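You operate a simulated robot arm through the tools that you are given. There is no shell and no other tool. Be economical: measure what you need, move in short steps, check, and stop when the job is done.

The job below is to be done with a simulated two-armed robot. You get a single attempt, and the scene is never put back.

Task
Pick up the milk bottle with one hand, pass it to the other hand and put it on the work table top. Set down upright: milk bottle.

It is judged by the outcome, as a careful person would: the job done as asked, and still so three seconds after it is handed in. It fails if anything else is knocked over, pushed out of place, dropped, spilled or broken.

Robot
Two 7-joint arms with three-finger grippers on one trunk, on a base that drives. Base frame: it is fixed to the floor where the robot stands at the start and does not move with it; the origin is under the middle of the robot, x ahead of it, y to its left, z up. Readings come in cm, degrees, newtons and seconds.
The left shoulder is at the start at [7, 14.6, 127.1], the right one opposite. With the tool pointing down near the work surface each hand reaches from about 10 to 66 cm from the robot's upright axis, wherever it stands, measured 20 degrees to its own side. Places, roughly: work table top [-160, 70, 90]. Payload 2.2 kg a hand.
The TCP of each hand is the grasp point between the finger pads, 2.8 cm short of the fingertips. In the tool frame z runs along the fingers and y along their closing line. The gripper opens to 10.2 cm. The gripper's body begins 7.1 cm behind the TCP.
Orientation is that of the tool frame in the base frame, as a unit quaternion [w, x, y, z]. With the fingers straight down and closing along the base's y, the tool's x points along the base's -x, its y along +y and its z along -z.

Tools
- The arms move only by the tool servo_tool. It takes "left_deltas", "right_deltas" or both (then of equal length, played together; a hand with none holds still); each is text: rows parted by semicolons, each of 7 numbers parted by spaces: the shift along the base's x, y, z in cm, then the turn, a rotation vector about the base's x, y, z in degrees, then the gripper command, from -1 (shut) to 1 (fully open), values between in proportion. In form: dx dy dz ax ay az gripper; .... A call has 1 to 10 rows; each row shifts and turns the commanded pose from where the row before left it. Each row takes 0.2 s and may step no farther than 5 cm and 8.6 degrees from the row before; otherwise, or with a gripper value out of range, the whole call is refused. A pose out of reach is approached as far as the arm can. The call stops where the force on the tool passes 40 N (or 10 N more than at its start, if that is more) or the arm is blocked; 0.2 s more then pass. The fingers move at their own pace and stop on an object; they squeeze with about 26 N. The grip force told is the motor's: it shows also when the fingers shut on nothing. Time passes only in rows, and 0.2 s behind the last, so rows that do not move let the fingers close. It gives the time, the measured TCP pose, the force on the tool (base axes), the opening and the grip force at its end, in the units of the frame above (readings bear some noise), with the torque about the TCP (base axes, N m) and any sound that the robot's microphone picked up.
- Cameras (640 x 400 px; columns grow to the right, rows downward): "scene" is now at [11.43, -4, 148.12]; the picture's right is [-0.53, -0.85, 0.00], its down [-0.62, 0.39, -0.68] and it looks along [0.57, -0.36, -0.74] (base axes); focal length 264 px, centre (320, 200). "left" rides on the left gripper at [7.2, 3.8, -8.6] in its tool frame; the picture's right is [-0.47, 0.89, 0.00], its down [-0.60, -0.32, -0.73] and it looks along [-0.65, -0.34, 0.68] (tool axes); focal length 256 px, centre (320, 200). "right" rides on the right gripper at [6.9, 4.4, -8.6] in its tool frame; the picture's right is [-0.53, 0.85, 0.00], its down [-0.58, -0.36, -0.73] and it looks along [-0.62, -0.39, 0.68] (tool axes); focal length 256 px, centre (320, 200). There is no depth. A picture from a camera that has moved, and an enlarged one, comes with that camera's place and axes in the base frame and with its lens.
- camera(camera): a new picture of that camera. The clock stands still meanwhile.
- move_column(by): slides the trunk up (or, below 0, down) by that many cm; the arms and the scene camera ride with it, the base frame stays. It gives what a move gives, with no picture.
- steer(legs): drives the robot by 1 to 6 legs, each [ahead, left, turn to the left] in cm, cm and degrees, along the robot's own axes; the way and the turn of a leg run together, so that a leg with both is an arc; at most 150 cm and 180 degrees a leg. The arms and the cameras ride along, it lands a little off, and it stops where it bumps. It gives what a move gives.
- pan_tilt(pan, tilt): turns the head with the scene camera to pan (to the left, within 86 degrees either way) and tilt (down, from -29 to 69), counted from straight ahead of the robot. It gives what a move gives.
- close_up(camera, box): a new picture of the part [left, top, right, bottom] of that camera's present view, enlarged. The clock stands still meanwhile.
- close_job(): hands the job in; it is judged then, once.

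Go step by step. Nothing tells you exact positions but the pictures and the camera data: compare them with the known pose of the tool, close in by small moves and look again before you grip or let go. The budget is 120 turns and 108 pictures, counting those below and the enlarged ones. Unless the task says otherwise, let go and move clear before handing in, and close with one line.

The tools are called after "Request:" by a JSON object that holds its "api" and its "payload". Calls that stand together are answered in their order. servo_tool: Moves the arms, as the interface text tells. Its arguments: {"type":"object","properties":{"left_deltas":{"type":"string"},"right_deltas":{"type":"string"}},"required":[]} The other tools are called the same way: move_column (by) slides the trunk up or down; steer (legs) drives the base; pan_tilt (pan, tilt) turns the head that bears the scene camera; camera (camera) takes a picture; close_up (camera, box) takes an enlarged picture of a part of a camera's view; close_job () hands the job in.

At the start:

```text
time: 0.0
left_position: [47.76, 0.39, 120.43]
left_tcp_rot: [0.0, 0.0, 1.0, 0.0]
left_contact_force: [0.3, -0.3, 1.4]
left_torque: [-0.02, -0.03, 0.01]
left_finger_gap: 10.2
left_grasp_force: 0.1
right_position: [30.47, -34.32, 117.99]
right_tcp_rot: [0.0, 0.001, 1.0, 0.0]
right_contact_force: [-0.3, -0.1, -0.4]
right_torque: [0.01, 0.0, 0.01]
right_finger_gap: 10.18
right_grasp_force: 0.0
trunk travel left (down, up): [-80.9, 13.1]
robot x, y, heading: [-0.38, 0.03, -0.2]
head pan, tilt: [-32.1, 47.4]
```

scene: 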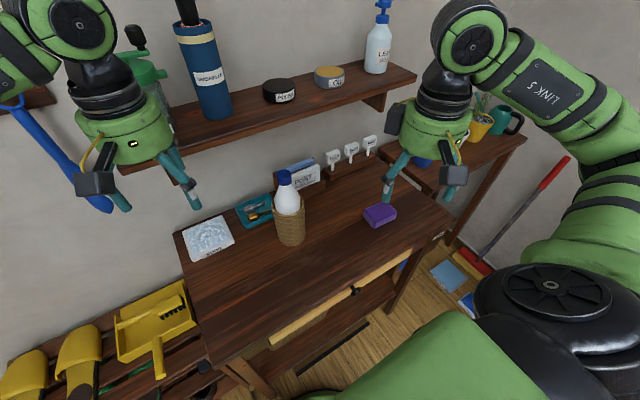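
right: 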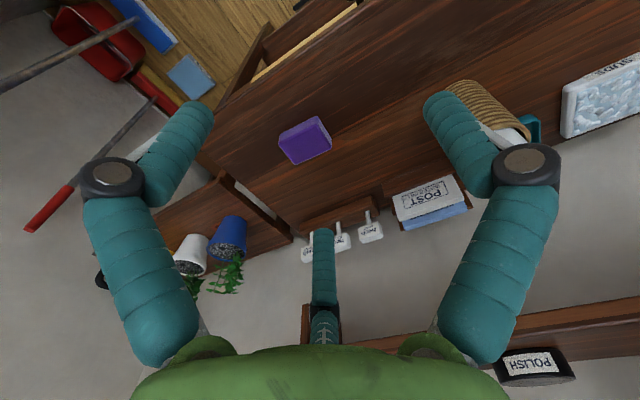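
left: 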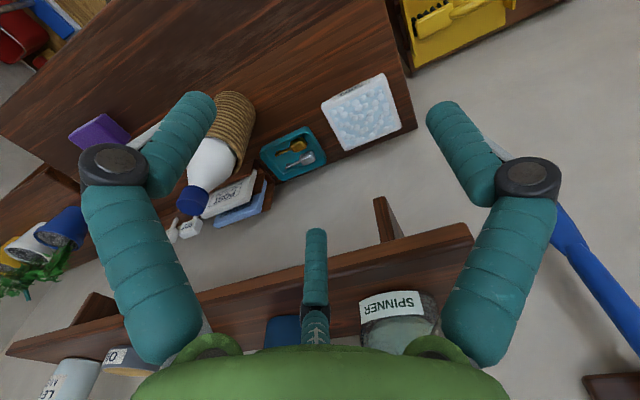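

I see a milk bottle that seems to stand in a woven sleeve on the bench ahead and to the right. I'll look closer before moving.

Request:
{"api": "close_up", "payload": {"camera": "scene", "box": [220, 140, 420, 265]}}

Request:
{"api": "close_up", "payload": {"camera": "left", "box": [120, 60, 340, 240]}}

```text
3.20 times, centred on (320, 202) of scene
camera zoom: at [11.43, -4.0, 148.12], right [-0.53, -0.85, 0.0], down [-0.62, 0.39, -0.68], along [0.57, -0.36, -0.74], focal length 843 px, centre (320, 192)
```

zoom: 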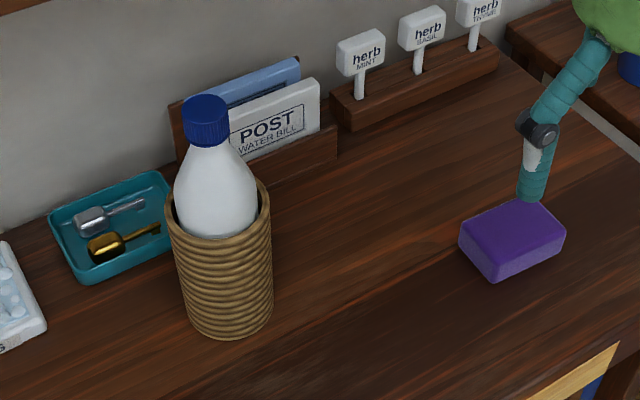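

```text
2.22 times, centred on (230, 150) of left
camera zoom: at [40.41, 4.17, 129.27], right [0.47, 0.89, 0.0], down [0.6, -0.32, 0.73], along [0.65, -0.34, -0.68], focal length 569 px, centre (520, 311)
```

zoom: 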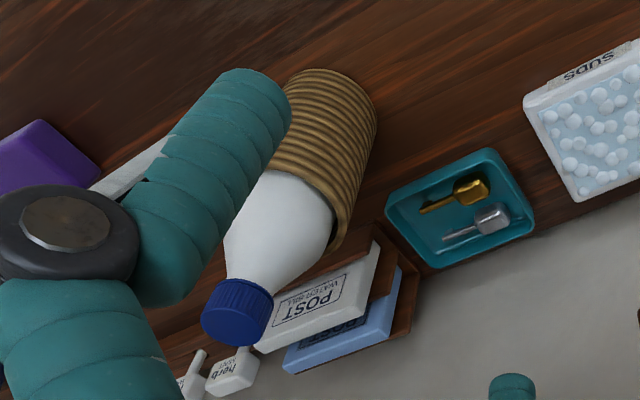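

The bottle stands in a wicker basket under the front edge of a shelf; the cap top is at about [54, -21.3, 108]. I need the shelf edge precisely, so I'll zoom in on that.

Request:
{"api": "close_up", "payload": {"camera": "right", "box": [400, 60, 640, 400]}}

Request:
{"api": "close_up", "payload": {"camera": "scene", "box": [160, 60, 440, 235]}}

Request:
{"api": "close_up", "payload": {"camera": "left", "box": [150, 140, 470, 340]}}

```text
1.18 times, centred on (520, 230) of right
camera zoom: at [23.67, -29.96, 126.61], right [0.53, 0.85, 0.0], down [0.58, -0.36, 0.73], along [0.62, -0.39, -0.68], focal length 301 px, centre (85, 165)
```

zoom: 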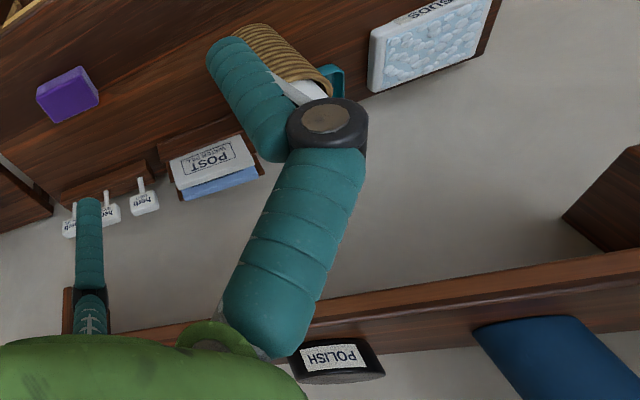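

```text
2.29 times, centred on (300, 148) of scene
camera zoom: at [11.43, -4.0, 148.12], right [-0.53, -0.85, 0.0], down [-0.62, 0.39, -0.68], along [0.57, -0.36, -0.74], focal length 602 px, centre (366, 320)
```

zoom: 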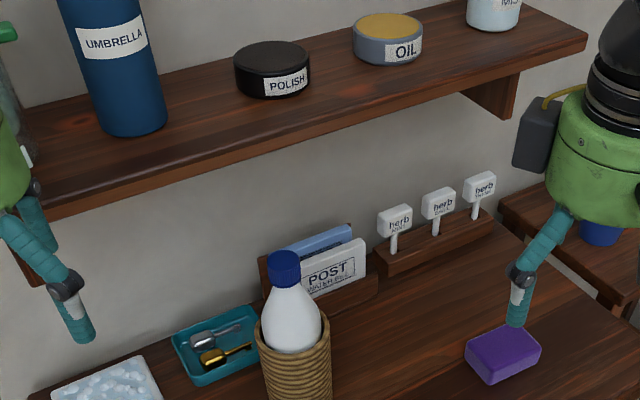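

```text
2.00 times, centred on (310, 240) of left
camera zoom: at [40.41, 4.17, 129.27], right [0.47, 0.89, 0.0], down [0.6, -0.32, 0.73], along [0.65, -0.34, -0.68], focal length 512 px, centre (340, 120)
```

zoom: 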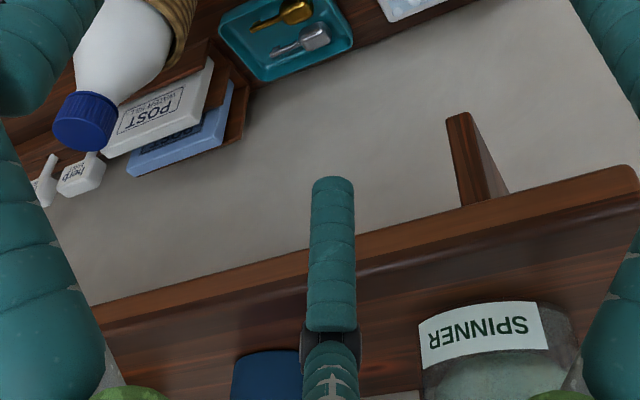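

The shelf's lower front edge is at about x 59, z 117, so the bottle (centre x 54, radius about 3.3) can only just be lifted straight up. I'll take the cap with the right hand tilted 45° from the robot's side, and pull the left hand back.

Request:
{"api": "servo_tool", "payload": {"right_deltas": "2.3 2.17 -0.5 0 -7.5 0 1;2.3 2.17 -0.5 0 -7.5 0 1;2.3 2.17 -0.5 0 -7.5 0 1;2.3 2.17 -0.5 0 -7.5 0 1;2.3 2.17 -0.5 0 -7.5 0 1;2.3 2.17 -0.5 0 -7.5 0 1;0 0 0 0 0 0 1", "left_deltas": "-2 2 0 0 0 0 1;-2 2 0 0 0 0 1;-2 2 0 0 0 0 1;-2 2 0 0 0 0 1;-2 2 0 0 0 0 1;-2 2 0 0 0 0 1;0 0 0 0 0 0 1"}}

Request:
{"api": "camera", "payload": {"camera": "right"}}

Request:
{"api": "camera", "payload": {"camera": "scene"}}

```text
time: 1.6
left_position: [35.54, 12.35, 120.45]
left_tcp_rot: [0.0, -0.001, 1.0, 0.001]
left_contact_force: [-0.4, -0.1, -0.2]
left_torque: [-0.01, 0.02, -0.01]
left_finger_gap: 10.18
left_grasp_force: 0.1
right_position: [45.48, -21.53, 115.21]
right_tcp_rot: [0.383, -0.001, 0.924, 0.002]
right_contact_force: [0.5, -0.2, -0.3]
right_torque: [0.02, 0.01, -0.01]
right_finger_gap: 10.19
right_grasp_force: 0.1
right hand out of reach, approached as far as the arm can: row 5, 6
trunk travel left (down, up): [-80.9, 13.1]
robot x, y, heading: [0.59, 0.13, 0.1]
head pan, tilt: [-32.1, 47.4]
```

```text
99 pictures are left
camera right: at [34.46, -17.1, 116.39], right [0.38, 0.85, 0.38], down [-0.11, -0.37, 0.92], along [0.92, -0.39, -0.05], focal length 256 px, centre (320, 200)
```

right: 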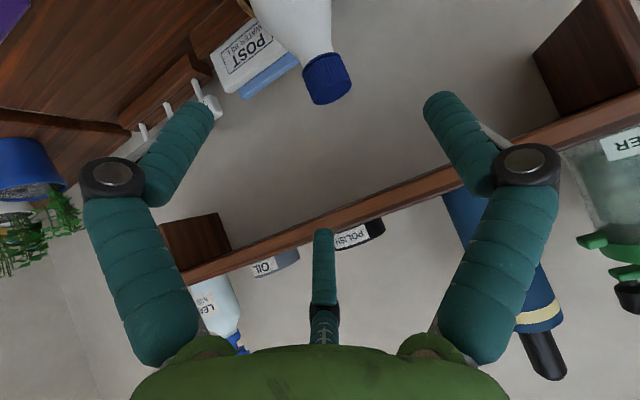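

```text
98 pictures are left
camera scene: at [11.4, -4.09, 148.12], right [-0.53, -0.85, 0.0], down [-0.62, 0.39, -0.68], along [0.57, -0.36, -0.74], focal length 264 px, centre (320, 200)
```

scene: 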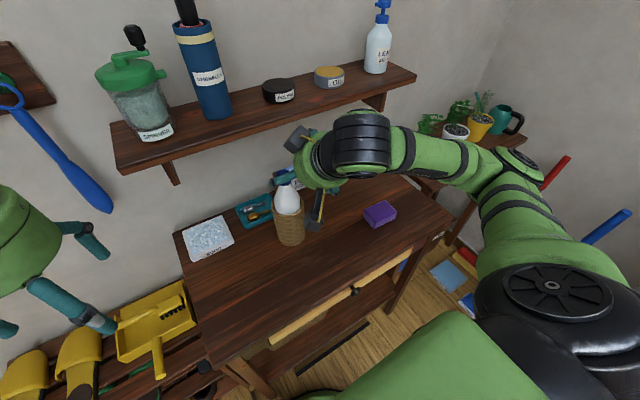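

The right hand is lined up in front of and above the cap, and the cap again works out at about [54, -21, 106.8]. I'll go in diagonally, stopping short to check.

Request:
{"api": "servo_tool", "payload": {"right_deltas": "1.5 0.08 -1.5 0 0 0 1;1.5 0.08 -1.5 0 0 0 1;1.5 0.08 -1.5 0 0 0 1;1.5 0.08 -1.5 0 0 0 1;0 0 0 0 0 0 1"}}

Request:
{"api": "camera", "payload": {"camera": "right"}}

Request:
{"api": "close_up", "payload": {"camera": "scene", "box": [220, 100, 400, 260]}}

```text
time: 2.8
left_position: [35.6, 12.31, 120.45]
left_tcp_rot: [0.0, 0.001, 1.0, 0.0]
left_contact_force: [0.1, 0.1, -0.8]
left_torque: [-0.01, 0.0, 0.01]
left_finger_gap: 10.2
left_grasp_force: 0.0
right_position: [51.27, -21.08, 109.21]
right_tcp_rot: [0.383, 0.0, 0.924, 0.0]
right_contact_force: [0.5, -0.4, -0.8]
right_torque: [0.01, -0.04, -0.02]
right_finger_gap: 10.19
right_grasp_force: 0.0
trunk travel left (down, up): [-80.9, 13.1]
robot x, y, heading: [0.05, 0.02, -0.2]
head pan, tilt: [-32.1, 47.4]
```

```text
97 pictures are left
camera right: at [40.36, -16.72, 110.43], right [0.38, 0.85, 0.38], down [-0.11, -0.36, 0.92], along [0.92, -0.39, -0.05], focal length 256 px, centre (320, 200)
```

right: 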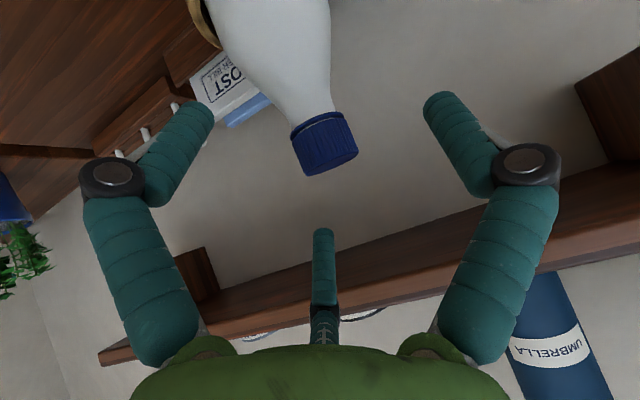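

```text
2.50 times, centred on (310, 180) of scene
camera zoom: at [11.4, -4.01, 148.13], right [-0.53, -0.85, 0.0], down [-0.62, 0.39, -0.68], along [0.57, -0.36, -0.74], focal length 659 px, centre (345, 250)
```

zoom: 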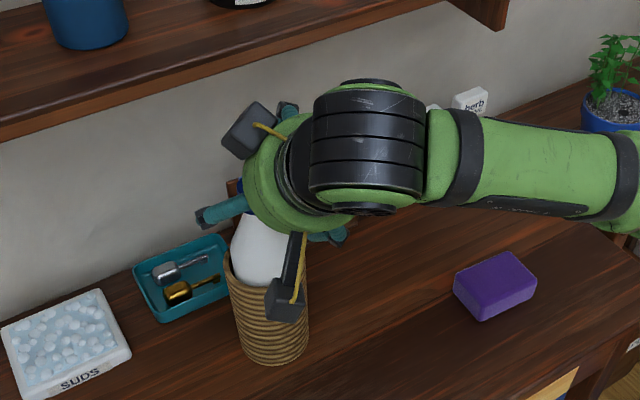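

The cap sits between the open fingers and is centred. I'll finish the approach and close on it.

Request:
{"api": "servo_tool", "payload": {"right_deltas": "1.0 0.03 -0.9 0 0 0 1;1.0 0.03 -0.9 0 0 0 1;0.75 0.03 -0.7 0 0 0 1;0 0 0 0 0 0 1;0 0 0 0 0 0 0.2;0 0 0 0 0 0 -0.1;0 0 0 0 0 0 -0.4;0 0 0 0 0 0 -1;0 0 0 0 0 0 -1;0 0 0 0 0 0 -1"}}

Request:
{"api": "camera", "payload": {"camera": "right"}}

```text
time: 5.0
left_position: [35.37, 12.43, 120.51]
left_tcp_rot: [0.001, 0.0, 1.0, 0.0]
left_contact_force: [1.0, -0.7, 0.5]
left_torque: [0.02, -0.01, -0.02]
left_finger_gap: 10.21
left_grasp_force: 0.1
right_position: [53.94, -21.06, 106.8]
right_tcp_rot: [0.384, -0.001, 0.924, 0.001]
right_contact_force: [-3.3, -2.6, 5.4]
right_torque: [-0.54, 0.52, -0.08]
right_finger_gap: 4.65
right_grasp_force: 25.9
trunk travel left (down, up): [-80.9, 13.1]
robot x, y, heading: [-0.12, 0.21, -0.2]
head pan, tilt: [-32.1, 47.4]
```

```text
95 pictures are left
camera right: at [43.0, -16.65, 108.03], right [0.38, 0.85, 0.38], down [-0.11, -0.37, 0.92], along [0.92, -0.39, -0.04], focal length 256 px, centre (320, 200)
```

right: 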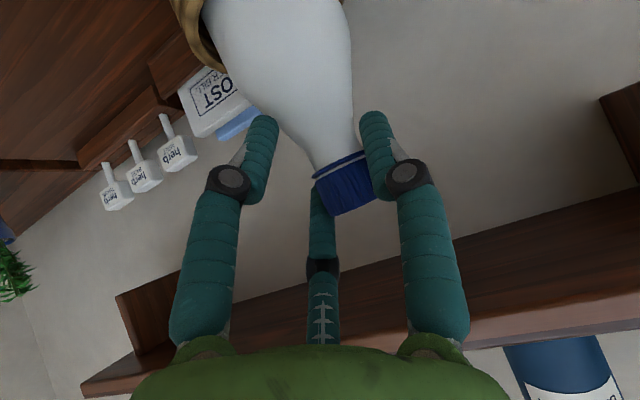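

The gap of 4.65 cm means the fingertips closed on the sloping shoulder below the cap. I'll open, back off about 1.5 cm along the approach, and look.

Request:
{"api": "servo_tool", "payload": {"right_deltas": "0 0 0 0 0 0 0.2;0 0 0 0 0 0 0.5;-0.5 0 0.55 0 0 0 0.5;-0.5 0 0.55 0 0 0 0.5;0 0 0 0 0 0 0.2"}}

Request:
{"api": "close_up", "payload": {"camera": "right", "box": [180, 0, 460, 250]}}

```text
time: 6.2
left_position: [35.63, 12.42, 120.48]
left_tcp_rot: [0.0, 0.001, 1.0, 0.0]
left_contact_force: [-0.6, -0.1, 0.7]
left_torque: [-0.05, 0.0, 0.0]
left_finger_gap: 10.21
left_grasp_force: 0.1
right_position: [52.98, -21.01, 107.8]
right_tcp_rot: [0.383, 0.0, 0.924, 0.0]
right_contact_force: [0.2, 1.2, -0.1]
right_torque: [0.0, 0.0, -0.02]
right_finger_gap: 6.13
right_grasp_force: 0.0
trunk travel left (down, up): [-80.9, 13.1]
robot x, y, heading: [0.03, -0.0, -0.2]
head pan, tilt: [-32.1, 47.4]
```

```text
1.60 times, centred on (320, 125) of right
camera zoom: at [42.15, -16.65, 109.05], right [0.38, 0.85, 0.38], down [-0.11, -0.36, 0.92], along [0.92, -0.39, -0.05], focal length 410 px, centre (320, 320)
```

zoom: 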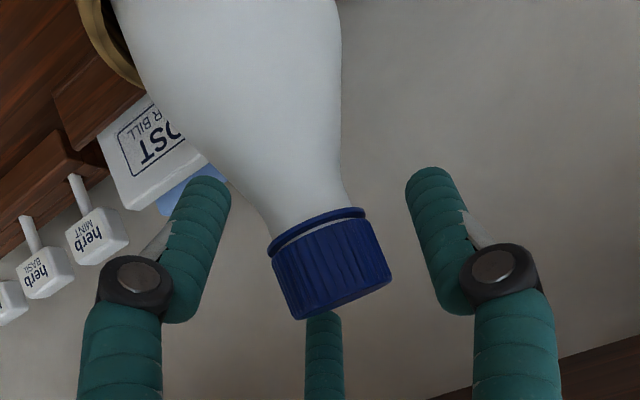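

The fingertips still overlap the shoulder slightly. I'll retract about 0.6 cm more, shift 0.3 cm in +y to centre on the cap, and close again.

Request:
{"api": "servo_tool", "payload": {"right_deltas": "-0.45 0.3 0.45 0 0 0 0.2;0 0 0 0 0 0 0;0 0 0 0 0 0 -0.3;0 0 0 0 0 0 -1;0 0 0 0 0 0 -1;0 0 0 0 0 0 -1"}}

Request:
{"api": "close_up", "payload": {"camera": "right", "box": [180, 0, 460, 250]}}

```text
time: 7.6
left_position: [35.6, 12.35, 120.53]
left_tcp_rot: [0.001, 0.0, 1.0, 0.0]
left_contact_force: [1.0, -0.9, -0.3]
left_torque: [0.01, -0.02, 0.0]
left_finger_gap: 10.21
left_grasp_force: 0.0
right_position: [52.7, -20.79, 108.19]
right_tcp_rot: [0.383, 0.0, 0.924, 0.0]
right_contact_force: [-0.6, -1.8, 2.8]
right_torque: [-0.12, 0.03, -0.02]
right_finger_gap: 3.97
right_grasp_force: 25.7
trunk travel left (down, up): [-80.9, 13.1]
robot x, y, heading: [0.07, 0.21, 0.2]
head pan, tilt: [-32.1, 47.4]
```

```text
1.60 times, centred on (320, 125) of right
camera zoom: at [41.69, -16.36, 109.53], right [0.38, 0.85, 0.38], down [-0.11, -0.36, 0.92], along [0.92, -0.39, -0.04], focal length 410 px, centre (320, 320)
```

zoom: 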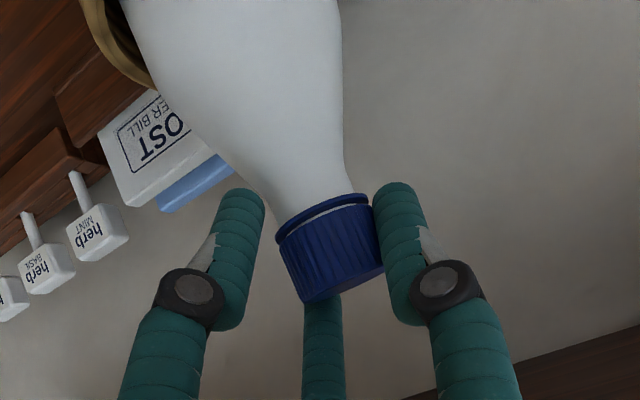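

It is still slightly wide (3.97 cm) and the tips rest on the neck flare. I'll raise the hand about 1 cm, shift a bit more in +y and close again to get the pads squarely on the cap.

Request:
{"api": "servo_tool", "payload": {"right_deltas": "0 0 0 0 0 0 0;0 0 0 0 0 0 0.1;0.1 0.25 1.0 0 0 0 0.1;0 0 0 0 0 0 -0.3;0 0 0 0 0 0 -1;0 0 0 0 0 0 -1;0 0 0 0 0 0 -1"}}

Request:
{"api": "close_up", "payload": {"camera": "right", "box": [180, 0, 460, 250]}}

```text
time: 9.2
left_position: [35.81, 12.24, 120.39]
left_tcp_rot: [-0.001, 0.0, 1.0, 0.0]
left_contact_force: [0.7, -0.3, 0.0]
left_torque: [-0.02, 0.03, 0.01]
left_finger_gap: 10.22
left_grasp_force: 0.1
right_position: [53.01, -20.54, 108.77]
right_tcp_rot: [0.379, 0.0, 0.926, 0.0]
right_contact_force: [-0.2, 0.2, -1.2]
right_torque: [-0.01, -0.02, -0.02]
right_finger_gap: 0.21
right_grasp_force: 26.0
trunk travel left (down, up): [-80.9, 13.1]
robot x, y, heading: [0.15, 0.35, -0.1]
head pan, tilt: [-32.1, 47.4]
```

```text
1.60 times, centred on (320, 125) of right
camera zoom: at [41.93, -16.15, 110.16], right [0.38, 0.85, 0.37], down [-0.1, -0.36, 0.93], along [0.92, -0.39, -0.05], focal length 410 px, centre (320, 320)
```

zoom: 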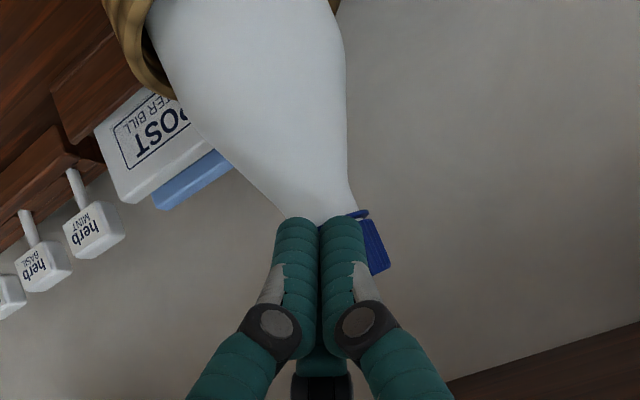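

The fingers closed in front of the cap, so the cap sits farther from me than I assumed or was squeezed back. I'll open, back off and measure again.

Request:
{"api": "servo_tool", "payload": {"right_deltas": "-1.5 0 1.5 0 0 0 -1;-1.5 0 1.5 0 0 0 0;-1.5 0 1.5 0 0 0 1;0 0 0 0 0 0 1;0 0 0 0 0 0 1"}}

Request:
{"api": "camera", "payload": {"camera": "right"}}

Request:
{"api": "camera", "payload": {"camera": "left"}}

Request:
{"api": "close_up", "payload": {"camera": "scene", "box": [220, 100, 400, 260]}}

```text
time: 10.4
left_position: [35.69, 12.36, 120.5]
left_tcp_rot: [0.0, 0.0, 1.0, 0.0]
left_contact_force: [0.5, 0.0, -0.3]
left_torque: [-0.02, 0.01, -0.01]
left_finger_gap: 10.19
left_grasp_force: 0.0
right_position: [48.32, -20.44, 113.82]
right_tcp_rot: [0.383, 0.0, 0.924, 0.001]
right_contact_force: [0.9, 0.1, 0.0]
right_torque: [-0.03, -0.02, 0.01]
right_finger_gap: 10.18
right_grasp_force: 0.1
trunk travel left (down, up): [-80.9, 13.1]
robot x, y, heading: [-0.3, -0.11, 0.2]
head pan, tilt: [-32.1, 47.4]
```

```text
91 pictures are left
camera right: at [37.4, -16.09, 114.96], right [0.38, 0.85, 0.38], down [-0.11, -0.36, 0.92], along [0.92, -0.39, -0.05], focal length 256 px, centre (320, 200)
```

right: 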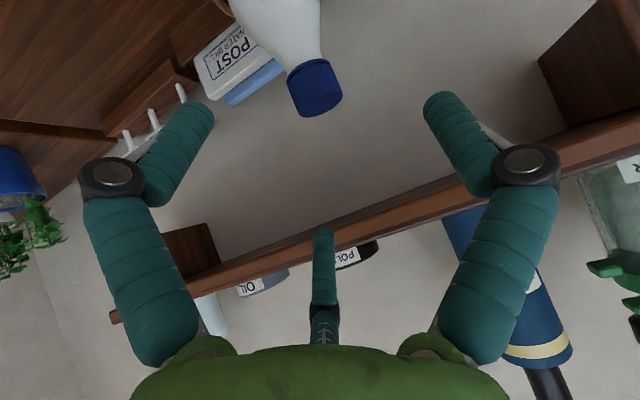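

```text
90 pictures are left
camera left: at [28.39, 16.1, 129.25], right [0.47, 0.89, 0.0], down [0.6, -0.32, 0.73], along [0.65, -0.34, -0.68], focal length 256 px, centre (320, 200)
```

left: 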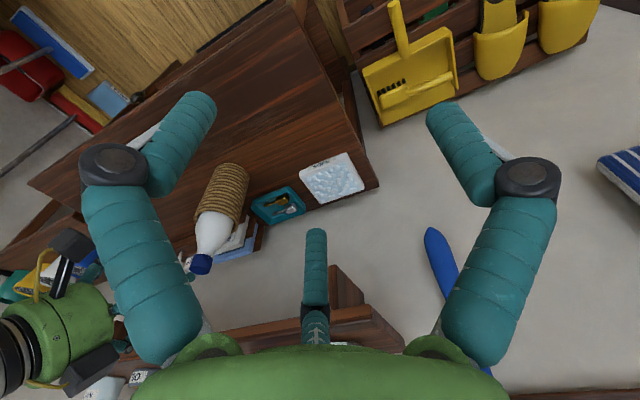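

```text
2.50 times, centred on (310, 180) of scene
camera zoom: at [11.47, -4.01, 148.12], right [-0.53, -0.85, 0.0], down [-0.62, 0.39, -0.68], along [0.57, -0.36, -0.74], focal length 659 px, centre (345, 250)
```

zoom: 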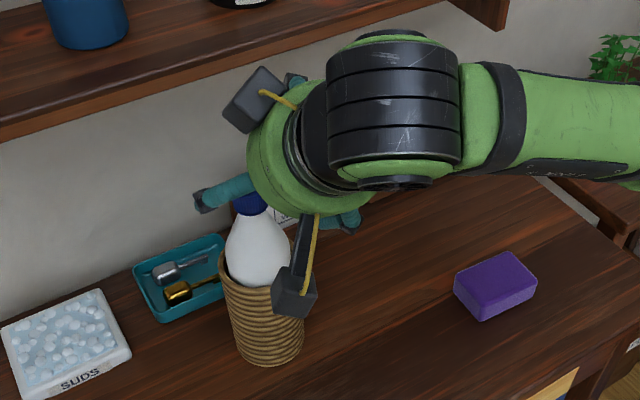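

My estimates put the cap at [53.6, -20.2, 107.4], but the grip slipped off it. I'll swing the left hand to the side so its camera looks along -y and shows directly how the fingers sit on the cap.

Request:
{"api": "servo_tool", "payload": {"left_deltas": "1 0 -1 0 0 -8.57 1;1 0 -1 0 0 -8.57 1;1 0 -1 0 0 -8.57 1;1 0 -1 0 0 -8.57 1;1 -1 -1 0 0 -8.57 1;1 -1 -1 0 0 -8.57 1;1 -1 -1 0 0 -8.58 1"}}

Request:
{"api": "servo_tool", "payload": {"left_deltas": "1 -1 -0.8 -7.5 0 0 1;1 -1 -0.8 -7.5 0 0 1;1 -1 -0.8 -7.5 0 0 1;1 -1 -0.8 -7.5 0 0 1;1 -1 -0.8 -7.5 0 0 1;0.6 0 -0.8 -7.5 0 0 1;0 0 0 0 0 0 1"}}

Request:
{"api": "camera", "payload": {"camera": "left"}}

```text
time: 12.0
left_position: [42.78, 9.38, 113.38]
left_tcp_rot: [0.0, 0.501, 0.865, 0.0]
left_contact_force: [0.4, 0.9, -0.3]
left_torque: [0.03, 0.03, -0.01]
left_finger_gap: 10.2
left_grasp_force: 0.1
right_position: [48.35, -20.59, 113.55]
right_tcp_rot: [0.383, 0.0, 0.924, 0.001]
right_contact_force: [-0.5, 0.4, -0.7]
right_torque: [0.0, 0.01, 0.0]
right_finger_gap: 10.2
right_grasp_force: 0.1
trunk travel left (down, up): [-80.9, 13.1]
robot x, y, heading: [-0.42, -0.03, 0.1]
head pan, tilt: [-32.1, 47.4]
```

```text
time: 13.6
left_position: [45.51, 9.01, 111.27]
left_tcp_rot: [0.094, 0.451, 0.867, -0.189]
left_contact_force: [1.0, -0.1, 0.5]
left_torque: [-0.08, 0.01, 0.02]
left_finger_gap: 10.22
left_grasp_force: 0.0
left hand out of reach, approached as far as the arm can: row 3, 4, 5, 6
right_position: [48.32, -20.37, 113.76]
right_tcp_rot: [0.383, 0.0, 0.924, 0.0]
right_contact_force: [1.0, 0.0, 0.8]
right_torque: [0.01, -0.01, 0.0]
right_finger_gap: 10.2
right_grasp_force: 0.0
trunk travel left (down, up): [-80.9, 13.1]
robot x, y, heading: [0.32, -0.0, 0.2]
head pan, tilt: [-32.1, 47.4]
```

```text
88 pictures are left
camera left: at [44.47, 19.82, 116.05], right [0.99, 0.11, -0.06], down [0.09, -0.32, 0.94], along [0.09, -0.94, -0.33], focal length 256 px, centre (320, 200)
```

left: 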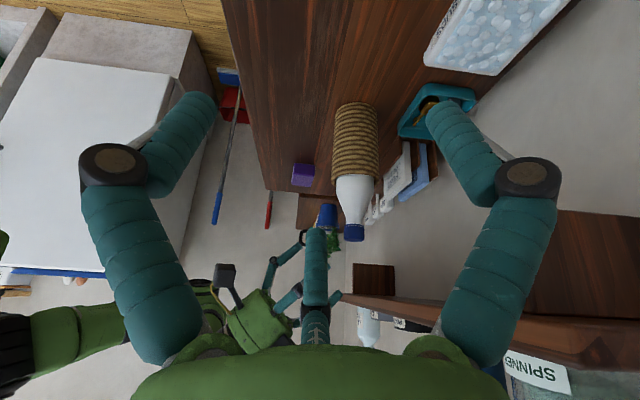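

From the side the bottle is upright and its cap reads about [54.3, -20.5, 106.9]. I'll move the open right hand around the cap and view it from here.

Request:
{"api": "servo_tool", "payload": {"right_deltas": "1.5 0.02 -1.9 0 0 0 1;1.5 0.02 -1.9 0 0 0 1;1.5 0.02 -1.9 0 0 0 1;0 0 0 0 0 0 1;0 0 0 0 0 0 0.3;0 0 0 0 0 0 0.3"}}

Request:
{"api": "close_up", "payload": {"camera": "left", "box": [220, 130, 440, 330]}}

Request:
{"api": "close_up", "payload": {"camera": "right", "box": [180, 0, 460, 250]}}

```text
time: 15.0
left_position: [45.47, 8.86, 111.28]
left_tcp_rot: [0.094, 0.452, 0.867, -0.188]
left_contact_force: [-0.7, 0.5, -0.7]
left_torque: [0.02, -0.01, 0.02]
left_finger_gap: 10.18
left_grasp_force: 0.0
right_position: [52.72, -20.43, 107.98]
right_tcp_rot: [0.383, 0.0, 0.924, 0.0]
right_contact_force: [-0.2, -0.2, 0.5]
right_torque: [-0.01, 0.0, 0.0]
right_finger_gap: 6.61
right_grasp_force: 0.0
trunk travel left (down, up): [-80.9, 13.1]
robot x, y, heading: [-0.1, -0.2, -0.0]
head pan, tilt: [-32.1, 47.4]
```

```text
2.00 times, centred on (330, 230) of left
camera zoom: at [44.5, 19.74, 116.04], right [0.99, 0.11, -0.06], down [0.09, -0.32, 0.94], along [0.09, -0.94, -0.33], focal length 512 px, centre (300, 140)
```

zoom: 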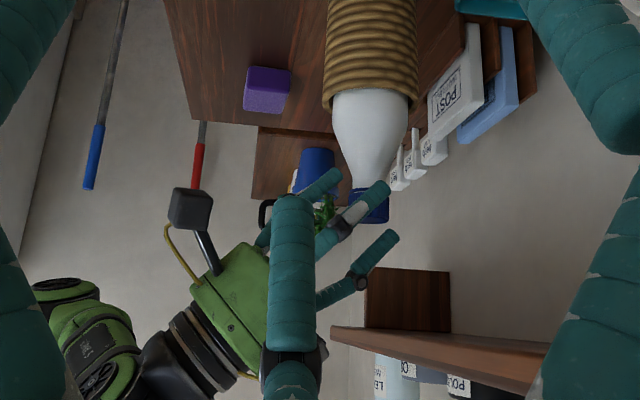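

```text
1.60 times, centred on (320, 125) of right
camera zoom: at [41.82, -15.96, 109.28], right [0.38, 0.85, 0.38], down [-0.11, -0.36, 0.92], along [0.92, -0.39, -0.05], focal length 410 px, centre (320, 320)
```

zoom: 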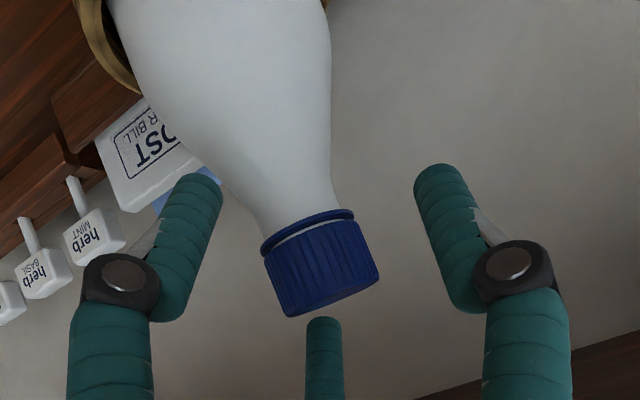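

The side view shows the pad crossing the cap right at its middle, and the other view shows it centred in y. I'll close here.

Request:
{"api": "servo_tool", "payload": {"right_deltas": "0 0.1 0 0 0 0 0.1;0 0 0 0 0 0 -0.1;0 0 0 0 0 0 -0.25;0 0 0 0 0 0 -0.35;0 0 0 0 0 0 -0.5;0 0 0 0 0 0 -1;0 0 0 0 0 0 -1"}}

Request:
{"api": "close_up", "payload": {"camera": "left", "box": [220, 130, 440, 330]}}

Request:
{"api": "close_up", "payload": {"camera": "right", "box": [180, 0, 460, 250]}}

```text
time: 16.6
left_position: [45.51, 8.79, 111.46]
left_tcp_rot: [0.094, 0.452, 0.867, -0.187]
left_contact_force: [0.6, 0.2, 0.1]
left_torque: [-0.01, -0.01, -0.02]
left_finger_gap: 10.22
left_grasp_force: 0.1
right_position: [52.85, -20.16, 108.14]
right_tcp_rot: [0.383, 0.0, 0.924, 0.0]
right_contact_force: [0.6, -3.2, 6.1]
right_torque: [-0.16, -0.13, -0.05]
right_finger_gap: 4.05
right_grasp_force: 25.8
trunk travel left (down, up): [-80.9, 13.1]
robot x, y, heading: [0.4, -0.19, -0.1]
head pan, tilt: [-32.1, 47.4]
```

```text
2.00 times, centred on (330, 230) of left
camera zoom: at [44.4, 19.73, 116.09], right [0.99, 0.11, -0.06], down [0.09, -0.32, 0.94], along [0.09, -0.94, -0.33], focal length 512 px, centre (300, 140)
```

zoom: 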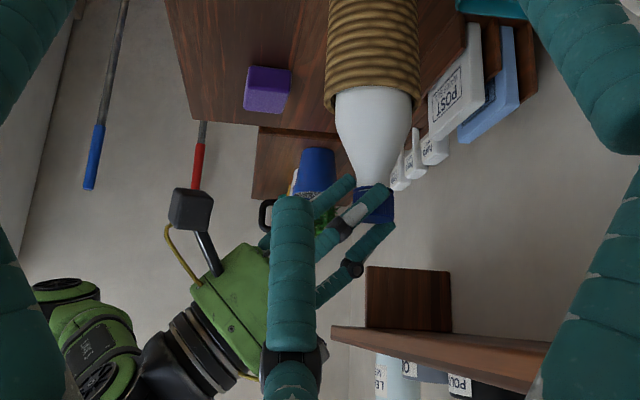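

```text
1.60 times, centred on (320, 125) of right
camera zoom: at [41.77, -15.9, 109.37], right [0.38, 0.85, 0.38], down [-0.11, -0.36, 0.92], along [0.92, -0.39, -0.04], focal length 410 px, centre (320, 320)
```

zoom: 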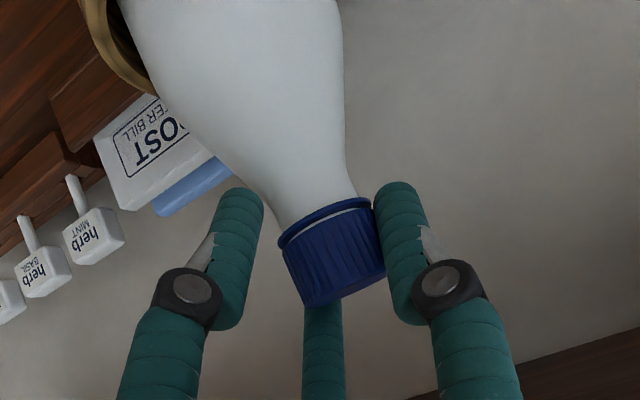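

The cap has crept towards the far-upper edge of the pads, and I now put it at x 54.9. I'll open a little, move 1 cm farther in x, and close again.

Request:
{"api": "servo_tool", "payload": {"right_deltas": "0 0 0 0 0 0 -0.1;0 0 0 0 0 0 0.1;0.5 0 -0.05 0 0 0 0.1;0.5 0 -0.05 0 0 0 0.1;0 -0.1 0 0 0 0 0;0 0 0 0 0 0 -0.2;0 0 0 0 0 0 -0.4;0 0 0 0 0 0 -1;0 0 0 0 0 0 -1"}}

Request:
{"api": "close_up", "payload": {"camera": "left", "box": [270, 150, 400, 270]}}

Request:
{"api": "close_up", "payload": {"camera": "right", "box": [180, 0, 460, 250]}}

```text
time: 18.6
left_position: [45.48, 8.86, 111.26]
left_tcp_rot: [0.093, 0.452, 0.867, -0.188]
left_contact_force: [0.5, 0.7, -0.7]
left_torque: [0.01, -0.01, 0.0]
left_finger_gap: 10.21
left_grasp_force: 0.0
right_position: [53.82, -20.42, 107.84]
right_tcp_rot: [0.383, 0.0, 0.924, 0.0]
right_contact_force: [-0.1, -0.4, -0.5]
right_torque: [-0.02, 0.13, 0.02]
right_finger_gap: 4.14
right_grasp_force: 26.3
trunk travel left (down, up): [-80.9, 13.1]
robot x, y, heading: [0.36, -0.15, 0.1]
head pan, tilt: [-32.1, 47.4]
```

```text
3.33 times, centred on (335, 210) of left
camera zoom: at [44.48, 19.73, 116.05], right [0.99, 0.11, -0.06], down [0.09, -0.32, 0.94], along [0.09, -0.94, -0.33], focal length 853 px, centre (270, 167)
```

zoom: 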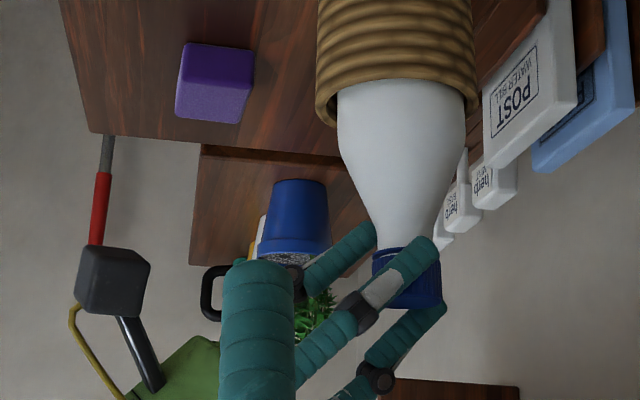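

```text
1.60 times, centred on (320, 125) of right
camera zoom: at [42.79, -16.01, 109.15], right [0.38, 0.85, 0.38], down [-0.11, -0.36, 0.92], along [0.92, -0.39, -0.05], focal length 410 px, centre (320, 320)
```

zoom: 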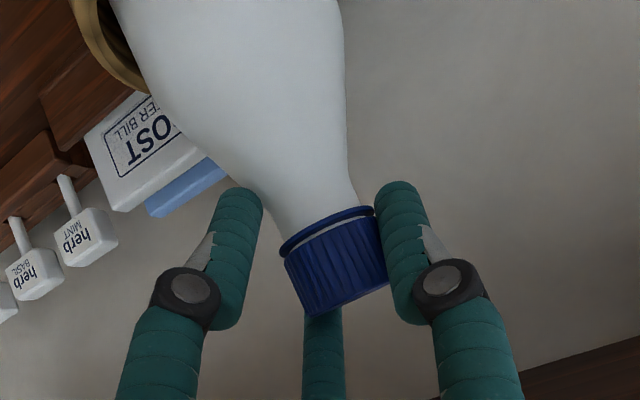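

The side view shows the finger crossing the cap's centre, the forces are balanced and the opening is 4.1 cm. I'll try a small 2 cm lift.

Request:
{"api": "servo_tool", "payload": {"right_deltas": "0 0 0.5 0 0 0 -1;0 0 0.5 0 0 0 -1;-0.1 0 0.5 0 0 0 -1;-0.1 0 0.5 0 0 0 -1;0 0 0 0 0 0 -1"}}

Request:
{"api": "close_up", "payload": {"camera": "left", "box": [270, 80, 430, 280]}}

Request:
{"api": "close_up", "payload": {"camera": "right", "box": [180, 0, 460, 250]}}

```text
time: 19.8
left_position: [45.61, 8.96, 111.28]
left_tcp_rot: [0.093, 0.452, 0.867, -0.187]
left_contact_force: [0.1, 0.3, -0.8]
left_torque: [0.02, 0.01, 0.0]
left_finger_gap: 10.22
left_grasp_force: 0.1
right_position: [53.66, -20.36, 109.79]
right_tcp_rot: [0.382, 0.0, 0.924, 0.0]
right_contact_force: [0.2, 0.1, -5.4]
right_torque: [0.03, 0.06, -0.01]
right_finger_gap: 4.09
right_grasp_force: 26.1
trunk travel left (down, up): [-80.9, 13.1]
robot x, y, heading: [0.04, -0.11, 0.1]
head pan, tilt: [-32.1, 47.4]
```

```text
2.00 times, centred on (350, 180) of left
camera zoom: at [44.55, 19.72, 116.02], right [0.99, 0.11, -0.06], down [0.09, -0.32, 0.94], along [0.09, -0.94, -0.33], focal length 512 px, centre (260, 240)
```

zoom: 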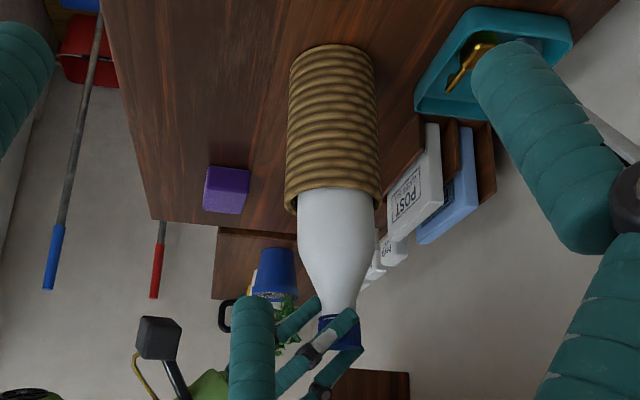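

```text
1.60 times, centred on (320, 125) of right
camera zoom: at [42.66, -15.99, 111.17], right [0.38, 0.85, 0.38], down [-0.11, -0.36, 0.92], along [0.92, -0.39, -0.05], focal length 410 px, centre (320, 320)
```

zoom: 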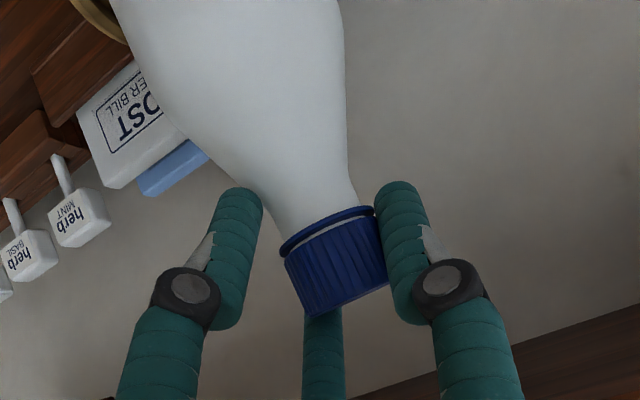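

The bottle is lifting cleanly; it weighs about 5 N. I'll use the trunk for a straight vertical lift, a bit at a time.

Request:
{"api": "move_column", "payload": {"by": 6}}

Request:
{"api": "close_up", "payload": {"camera": "left", "box": [240, 60, 440, 290]}}

Request:
{"api": "camera", "payload": {"camera": "right"}}

```text
time: 20.8
left_position: [45.53, 8.84, 117.26]
left_tcp_rot: [0.093, 0.452, 0.867, -0.188]
left_contact_force: [-0.4, 0.6, 0.0]
left_torque: [0.0, -0.01, -0.04]
left_finger_gap: 10.21
left_grasp_force: 0.0
right_position: [53.7, -20.44, 115.93]
right_tcp_rot: [0.382, 0.0, 0.924, -0.001]
right_contact_force: [-0.5, -0.3, -5.3]
right_torque: [-0.04, 0.08, 0.01]
right_finger_gap: 4.09
right_grasp_force: 26.1
trunk travel left (down, up): [-86.9, 7.1]
robot x, y, heading: [0.21, 0.03, 0.1]
head pan, tilt: [-32.1, 47.4]
```

```text
1.74 times, centred on (340, 175) of left
camera zoom: at [44.58, 19.72, 122.01], right [0.99, 0.11, -0.06], down [0.09, -0.32, 0.94], along [0.09, -0.94, -0.33], focal length 445 px, centre (285, 244)
```

zoom: 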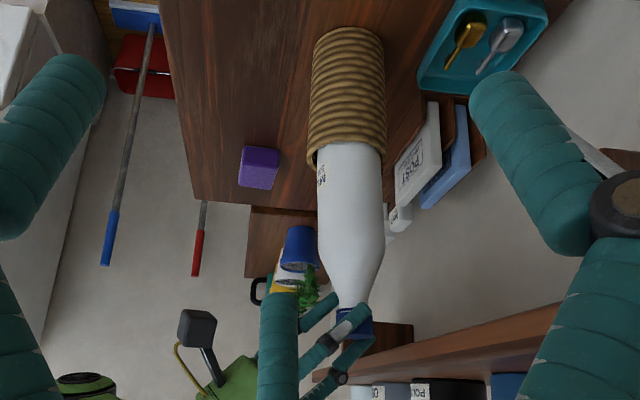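

```text
78 pictures are left
camera right: at [42.69, -16.0, 117.14], right [0.38, 0.85, 0.38], down [-0.11, -0.36, 0.92], along [0.92, -0.39, -0.05], focal length 256 px, centre (320, 200)
```

right: 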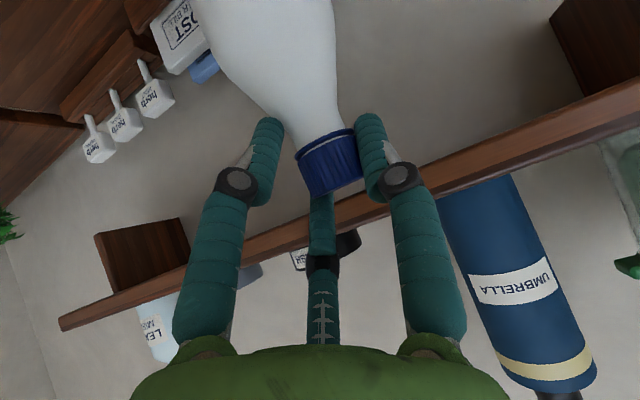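

It is rising cleanly and swinging free. I'll go up another 4.5 cm.

Request:
{"api": "move_column", "payload": {"by": 4.5}}

Request:
{"api": "close_up", "payload": {"camera": "left", "box": [240, 60, 440, 290]}}

Request:
{"api": "camera", "payload": {"camera": "scene"}}

```text
time: 21.7
left_position: [45.58, 8.85, 121.71]
left_tcp_rot: [0.093, 0.451, 0.867, -0.188]
left_contact_force: [0.3, 0.2, -0.8]
left_torque: [0.0, 0.01, 0.01]
left_finger_gap: 10.19
left_grasp_force: 0.1
right_position: [53.71, -20.49, 120.41]
right_tcp_rot: [0.382, 0.0, 0.924, 0.0]
right_contact_force: [-0.1, 0.9, -4.5]
right_torque: [-0.02, 0.06, 0.01]
right_finger_gap: 4.12
right_grasp_force: 25.7
trunk travel left (down, up): [-91.4, 2.6]
robot x, y, heading: [0.18, 0.01, -0.0]
head pan, tilt: [-32.1, 47.4]
```

```text
1.74 times, centred on (340, 175) of left
camera zoom: at [44.59, 19.72, 126.51], right [0.99, 0.11, -0.06], down [0.09, -0.32, 0.94], along [0.09, -0.94, -0.33], focal length 445 px, centre (285, 244)
```

zoom: 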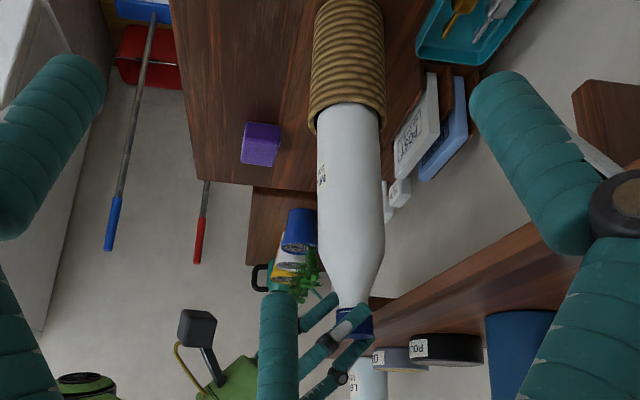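

```text
76 pictures are left
camera scene: at [11.56, -4.04, 158.61], right [-0.53, -0.85, 0.0], down [-0.62, 0.39, -0.68], along [0.57, -0.36, -0.74], focal length 264 px, centre (320, 200)
```

scene: 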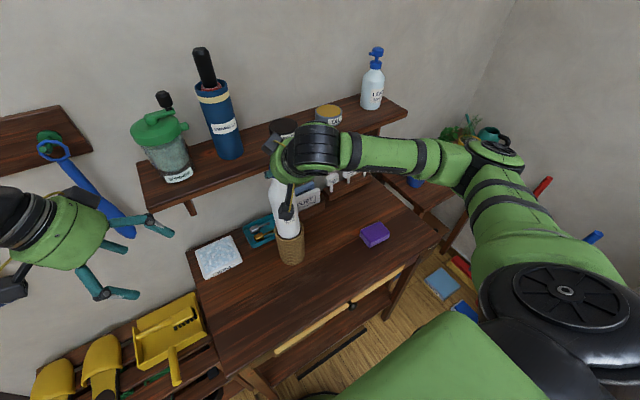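

It has risen 12.5 cm in all. I'll go up the last 2.6 cm of trunk travel, then a bit with the arm.

Request:
{"api": "move_column", "payload": {"by": 2.6}}

Request:
{"api": "servo_tool", "payload": {"right_deltas": "-0.2 0 0.5 0 0 0 -1;-0.2 0 0.5 0 0 0 -1;0 0 0 0 0 0 -1"}}

Request:
{"api": "close_up", "payload": {"camera": "left", "box": [240, 20, 440, 270]}}

Request:
{"api": "close_up", "payload": {"camera": "scene", "box": [220, 100, 400, 280]}}

```text
time: 22.4
left_position: [45.67, 8.87, 124.36]
left_tcp_rot: [0.093, 0.452, 0.867, -0.187]
left_contact_force: [-0.3, 0.5, -0.1]
left_torque: [0.0, -0.01, -0.02]
left_finger_gap: 10.21
left_grasp_force: 0.0
right_position: [53.64, -20.45, 123.08]
right_tcp_rot: [0.382, 0.001, 0.924, 0.0]
right_contact_force: [0.1, 0.3, -5.1]
right_torque: [-0.01, 0.07, 0.01]
right_finger_gap: 4.11
right_grasp_force: 25.4
trunk travel left (down, up): [-94.0, 0.0]
robot x, y, heading: [-0.07, -0.22, -0.1]
head pan, tilt: [-32.1, 47.4]
```

```text
time: 23.2
left_position: [45.54, 8.88, 124.31]
left_tcp_rot: [0.093, 0.452, 0.867, -0.188]
left_contact_force: [-0.4, 0.9, -0.4]
left_torque: [0.0, 0.01, 0.01]
left_finger_gap: 10.21
left_grasp_force: 0.1
right_position: [53.3, -20.35, 124.0]
right_tcp_rot: [0.383, -0.001, 0.924, 0.0]
right_contact_force: [0.2, -0.1, -5.2]
right_torque: [-0.02, 0.08, 0.0]
right_finger_gap: 4.09
right_grasp_force: 26.4
trunk travel left (down, up): [-94.0, 0.0]
robot x, y, heading: [0.02, 0.24, 0.0]
head pan, tilt: [-32.1, 47.4]
```

```text
1.60 times, centred on (340, 145) of left
camera zoom: at [44.61, 19.71, 129.1], right [0.99, 0.11, -0.06], down [0.09, -0.32, 0.94], along [0.09, -0.94, -0.33], focal length 410 px, centre (288, 288)
```

zoom: 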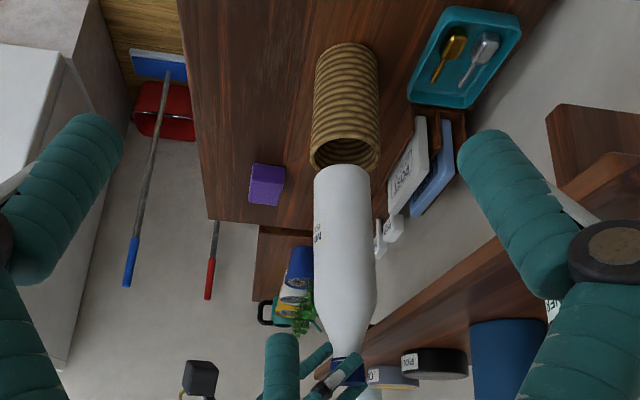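

```text
2.22 times, centred on (310, 190) of scene
camera zoom: at [11.58, -4.05, 161.21], right [-0.53, -0.85, 0.0], down [-0.62, 0.39, -0.68], along [0.57, -0.36, -0.74], focal length 586 px, centre (342, 222)
```

zoom: 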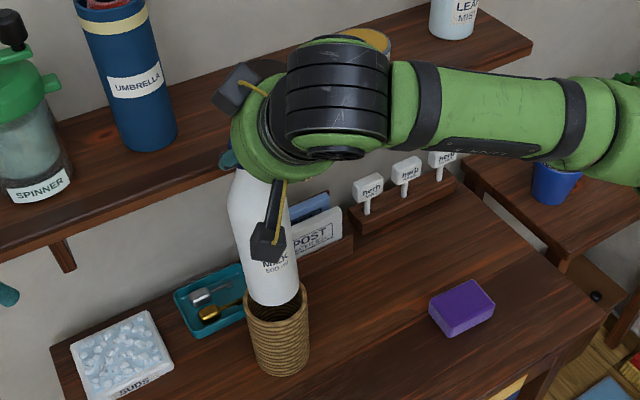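

The bottom is about level with the basket rim. I'll raise another 2.5 cm with a slight pull back away from the shelf, and check.

Request:
{"api": "servo_tool", "payload": {"right_deltas": "-0.1 0 0.6 0 0 0 -1;-0.1 0 0.6 0 0 0 -1;-0.1 0 0.6 0 0 0 -1;-0.1 0 0.6 0 0 0 -1;0 0 0 0 0 0 -1"}}

Request:
{"api": "camera", "payload": {"camera": "left"}}

Request:
{"api": "close_up", "payload": {"camera": "scene", "box": [220, 100, 400, 280]}}

```text
time: 24.4
left_position: [45.52, 8.84, 124.41]
left_tcp_rot: [0.093, 0.452, 0.867, -0.188]
left_contact_force: [0.4, -0.2, -0.5]
left_torque: [-0.02, 0.0, 0.0]
left_finger_gap: 10.2
left_grasp_force: 0.1
right_position: [52.89, -20.51, 126.39]
right_tcp_rot: [0.381, 0.0, 0.924, 0.0]
right_contact_force: [0.8, -0.2, -5.2]
right_torque: [-0.04, 0.02, -0.01]
right_finger_gap: 4.13
right_grasp_force: 25.3
trunk travel left (down, up): [-94.0, 0.0]
robot x, y, heading: [0.14, -0.56, 0.1]
head pan, tilt: [-32.1, 47.4]
```

```text
73 pictures are left
camera left: at [44.56, 19.72, 129.12], right [0.99, 0.11, -0.06], down [0.09, -0.32, 0.94], along [0.09, -0.94, -0.33], focal length 256 px, centre (320, 200)
```

left: 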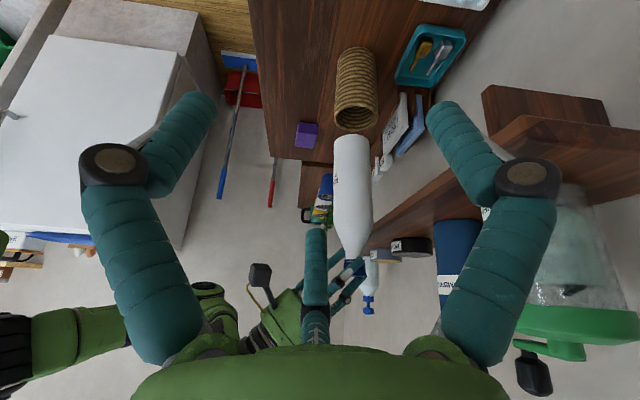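

```text
2.22 times, centred on (310, 190) of scene
camera zoom: at [11.53, -4.04, 161.21], right [-0.53, -0.85, 0.0], down [-0.62, 0.39, -0.68], along [0.57, -0.36, -0.74], focal length 586 px, centre (342, 222)
```

zoom: 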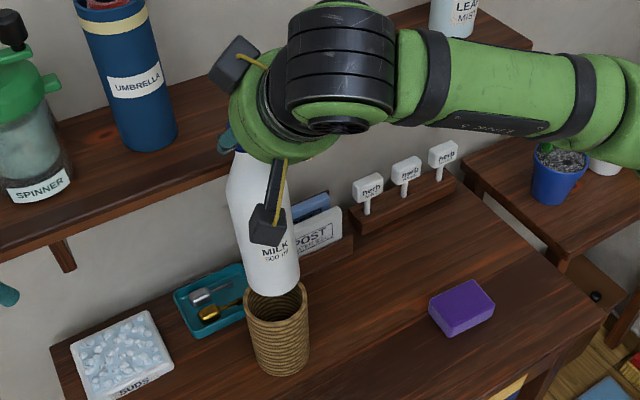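

The bottle is clear of the basket, which still stands upright. I'll back the robot straight away from the bench by 35 cm for the handover.

Request:
{"api": "steer", "payload": {"legs": [[-35, 0, 0]]}}

Request:
{"api": "pan_tilt", "payload": {"pan": -10, "tilt": 35}}

Request:
{"api": "camera", "payload": {"camera": "scene"}}

Request:
{"api": "camera", "payload": {"camera": "right"}}

```text
time: 26.6
left_position: [13.64, 7.43, 124.67]
left_tcp_rot: [0.095, 0.454, 0.866, -0.186]
left_contact_force: [-0.4, 0.3, 0.9]
left_torque: [0.02, -0.06, 0.05]
left_finger_gap: 10.21
left_grasp_force: 0.0
right_position: [20.64, -21.93, 126.43]
right_tcp_rot: [0.382, 0.001, 0.924, -0.001]
right_contact_force: [-0.4, 0.3, -5.1]
right_torque: [0.03, 0.08, 0.02]
right_finger_gap: 4.14
right_grasp_force: 26.5
trunk travel left (down, up): [-94.0, 0.0]
robot x, y, heading: [-31.44, -1.46, -0.3]
head pan, tilt: [-32.1, 47.4]
stopped in leg 1: the robot was blocked; the commanded pose is now the measured one
```

```text
time: 27.5
left_position: [14.16, 7.13, 124.29]
left_tcp_rot: [0.093, 0.455, 0.866, -0.187]
left_contact_force: [0.1, 0.1, -0.5]
left_torque: [0.05, 0.01, 0.02]
left_finger_gap: 10.19
left_grasp_force: 0.0
right_position: [21.22, -22.14, 126.17]
right_tcp_rot: [0.381, 0.002, 0.924, 0.0]
right_contact_force: [-0.1, -0.7, -5.4]
right_torque: [0.02, 0.04, -0.01]
right_finger_gap: 4.09
right_grasp_force: 25.7
trunk travel left (down, up): [-94.0, 0.0]
robot x, y, heading: [-31.9, -1.33, -0.3]
head pan, tilt: [-10.0, 35.0]
```

```text
71 pictures are left
camera scene: at [-17.99, -2.96, 163.02], right [-0.18, -0.98, 0.0], down [-0.57, 0.1, -0.82], along [0.81, -0.15, -0.57], focal length 264 px, centre (320, 200)
```

scene: 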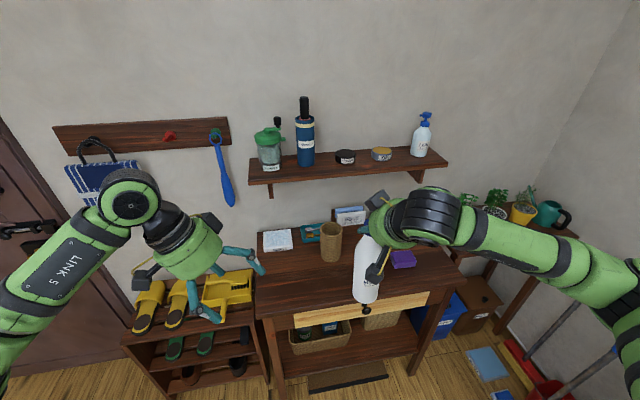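

```text
70 pictures are left
camera right: at [10.33, -17.73, 127.59], right [0.38, 0.84, 0.38], down [-0.11, -0.36, 0.93], along [0.92, -0.39, -0.05], focal length 256 px, centre (320, 200)
```

right: 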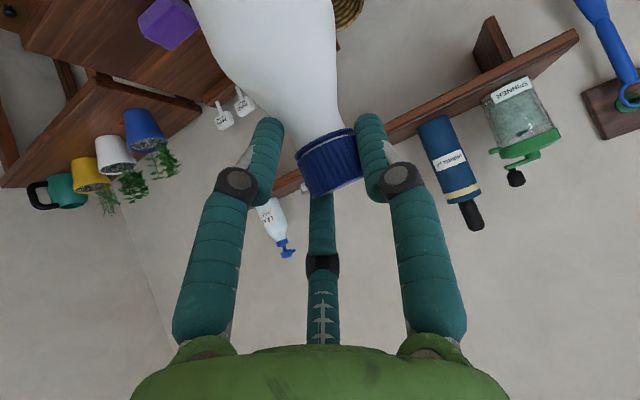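

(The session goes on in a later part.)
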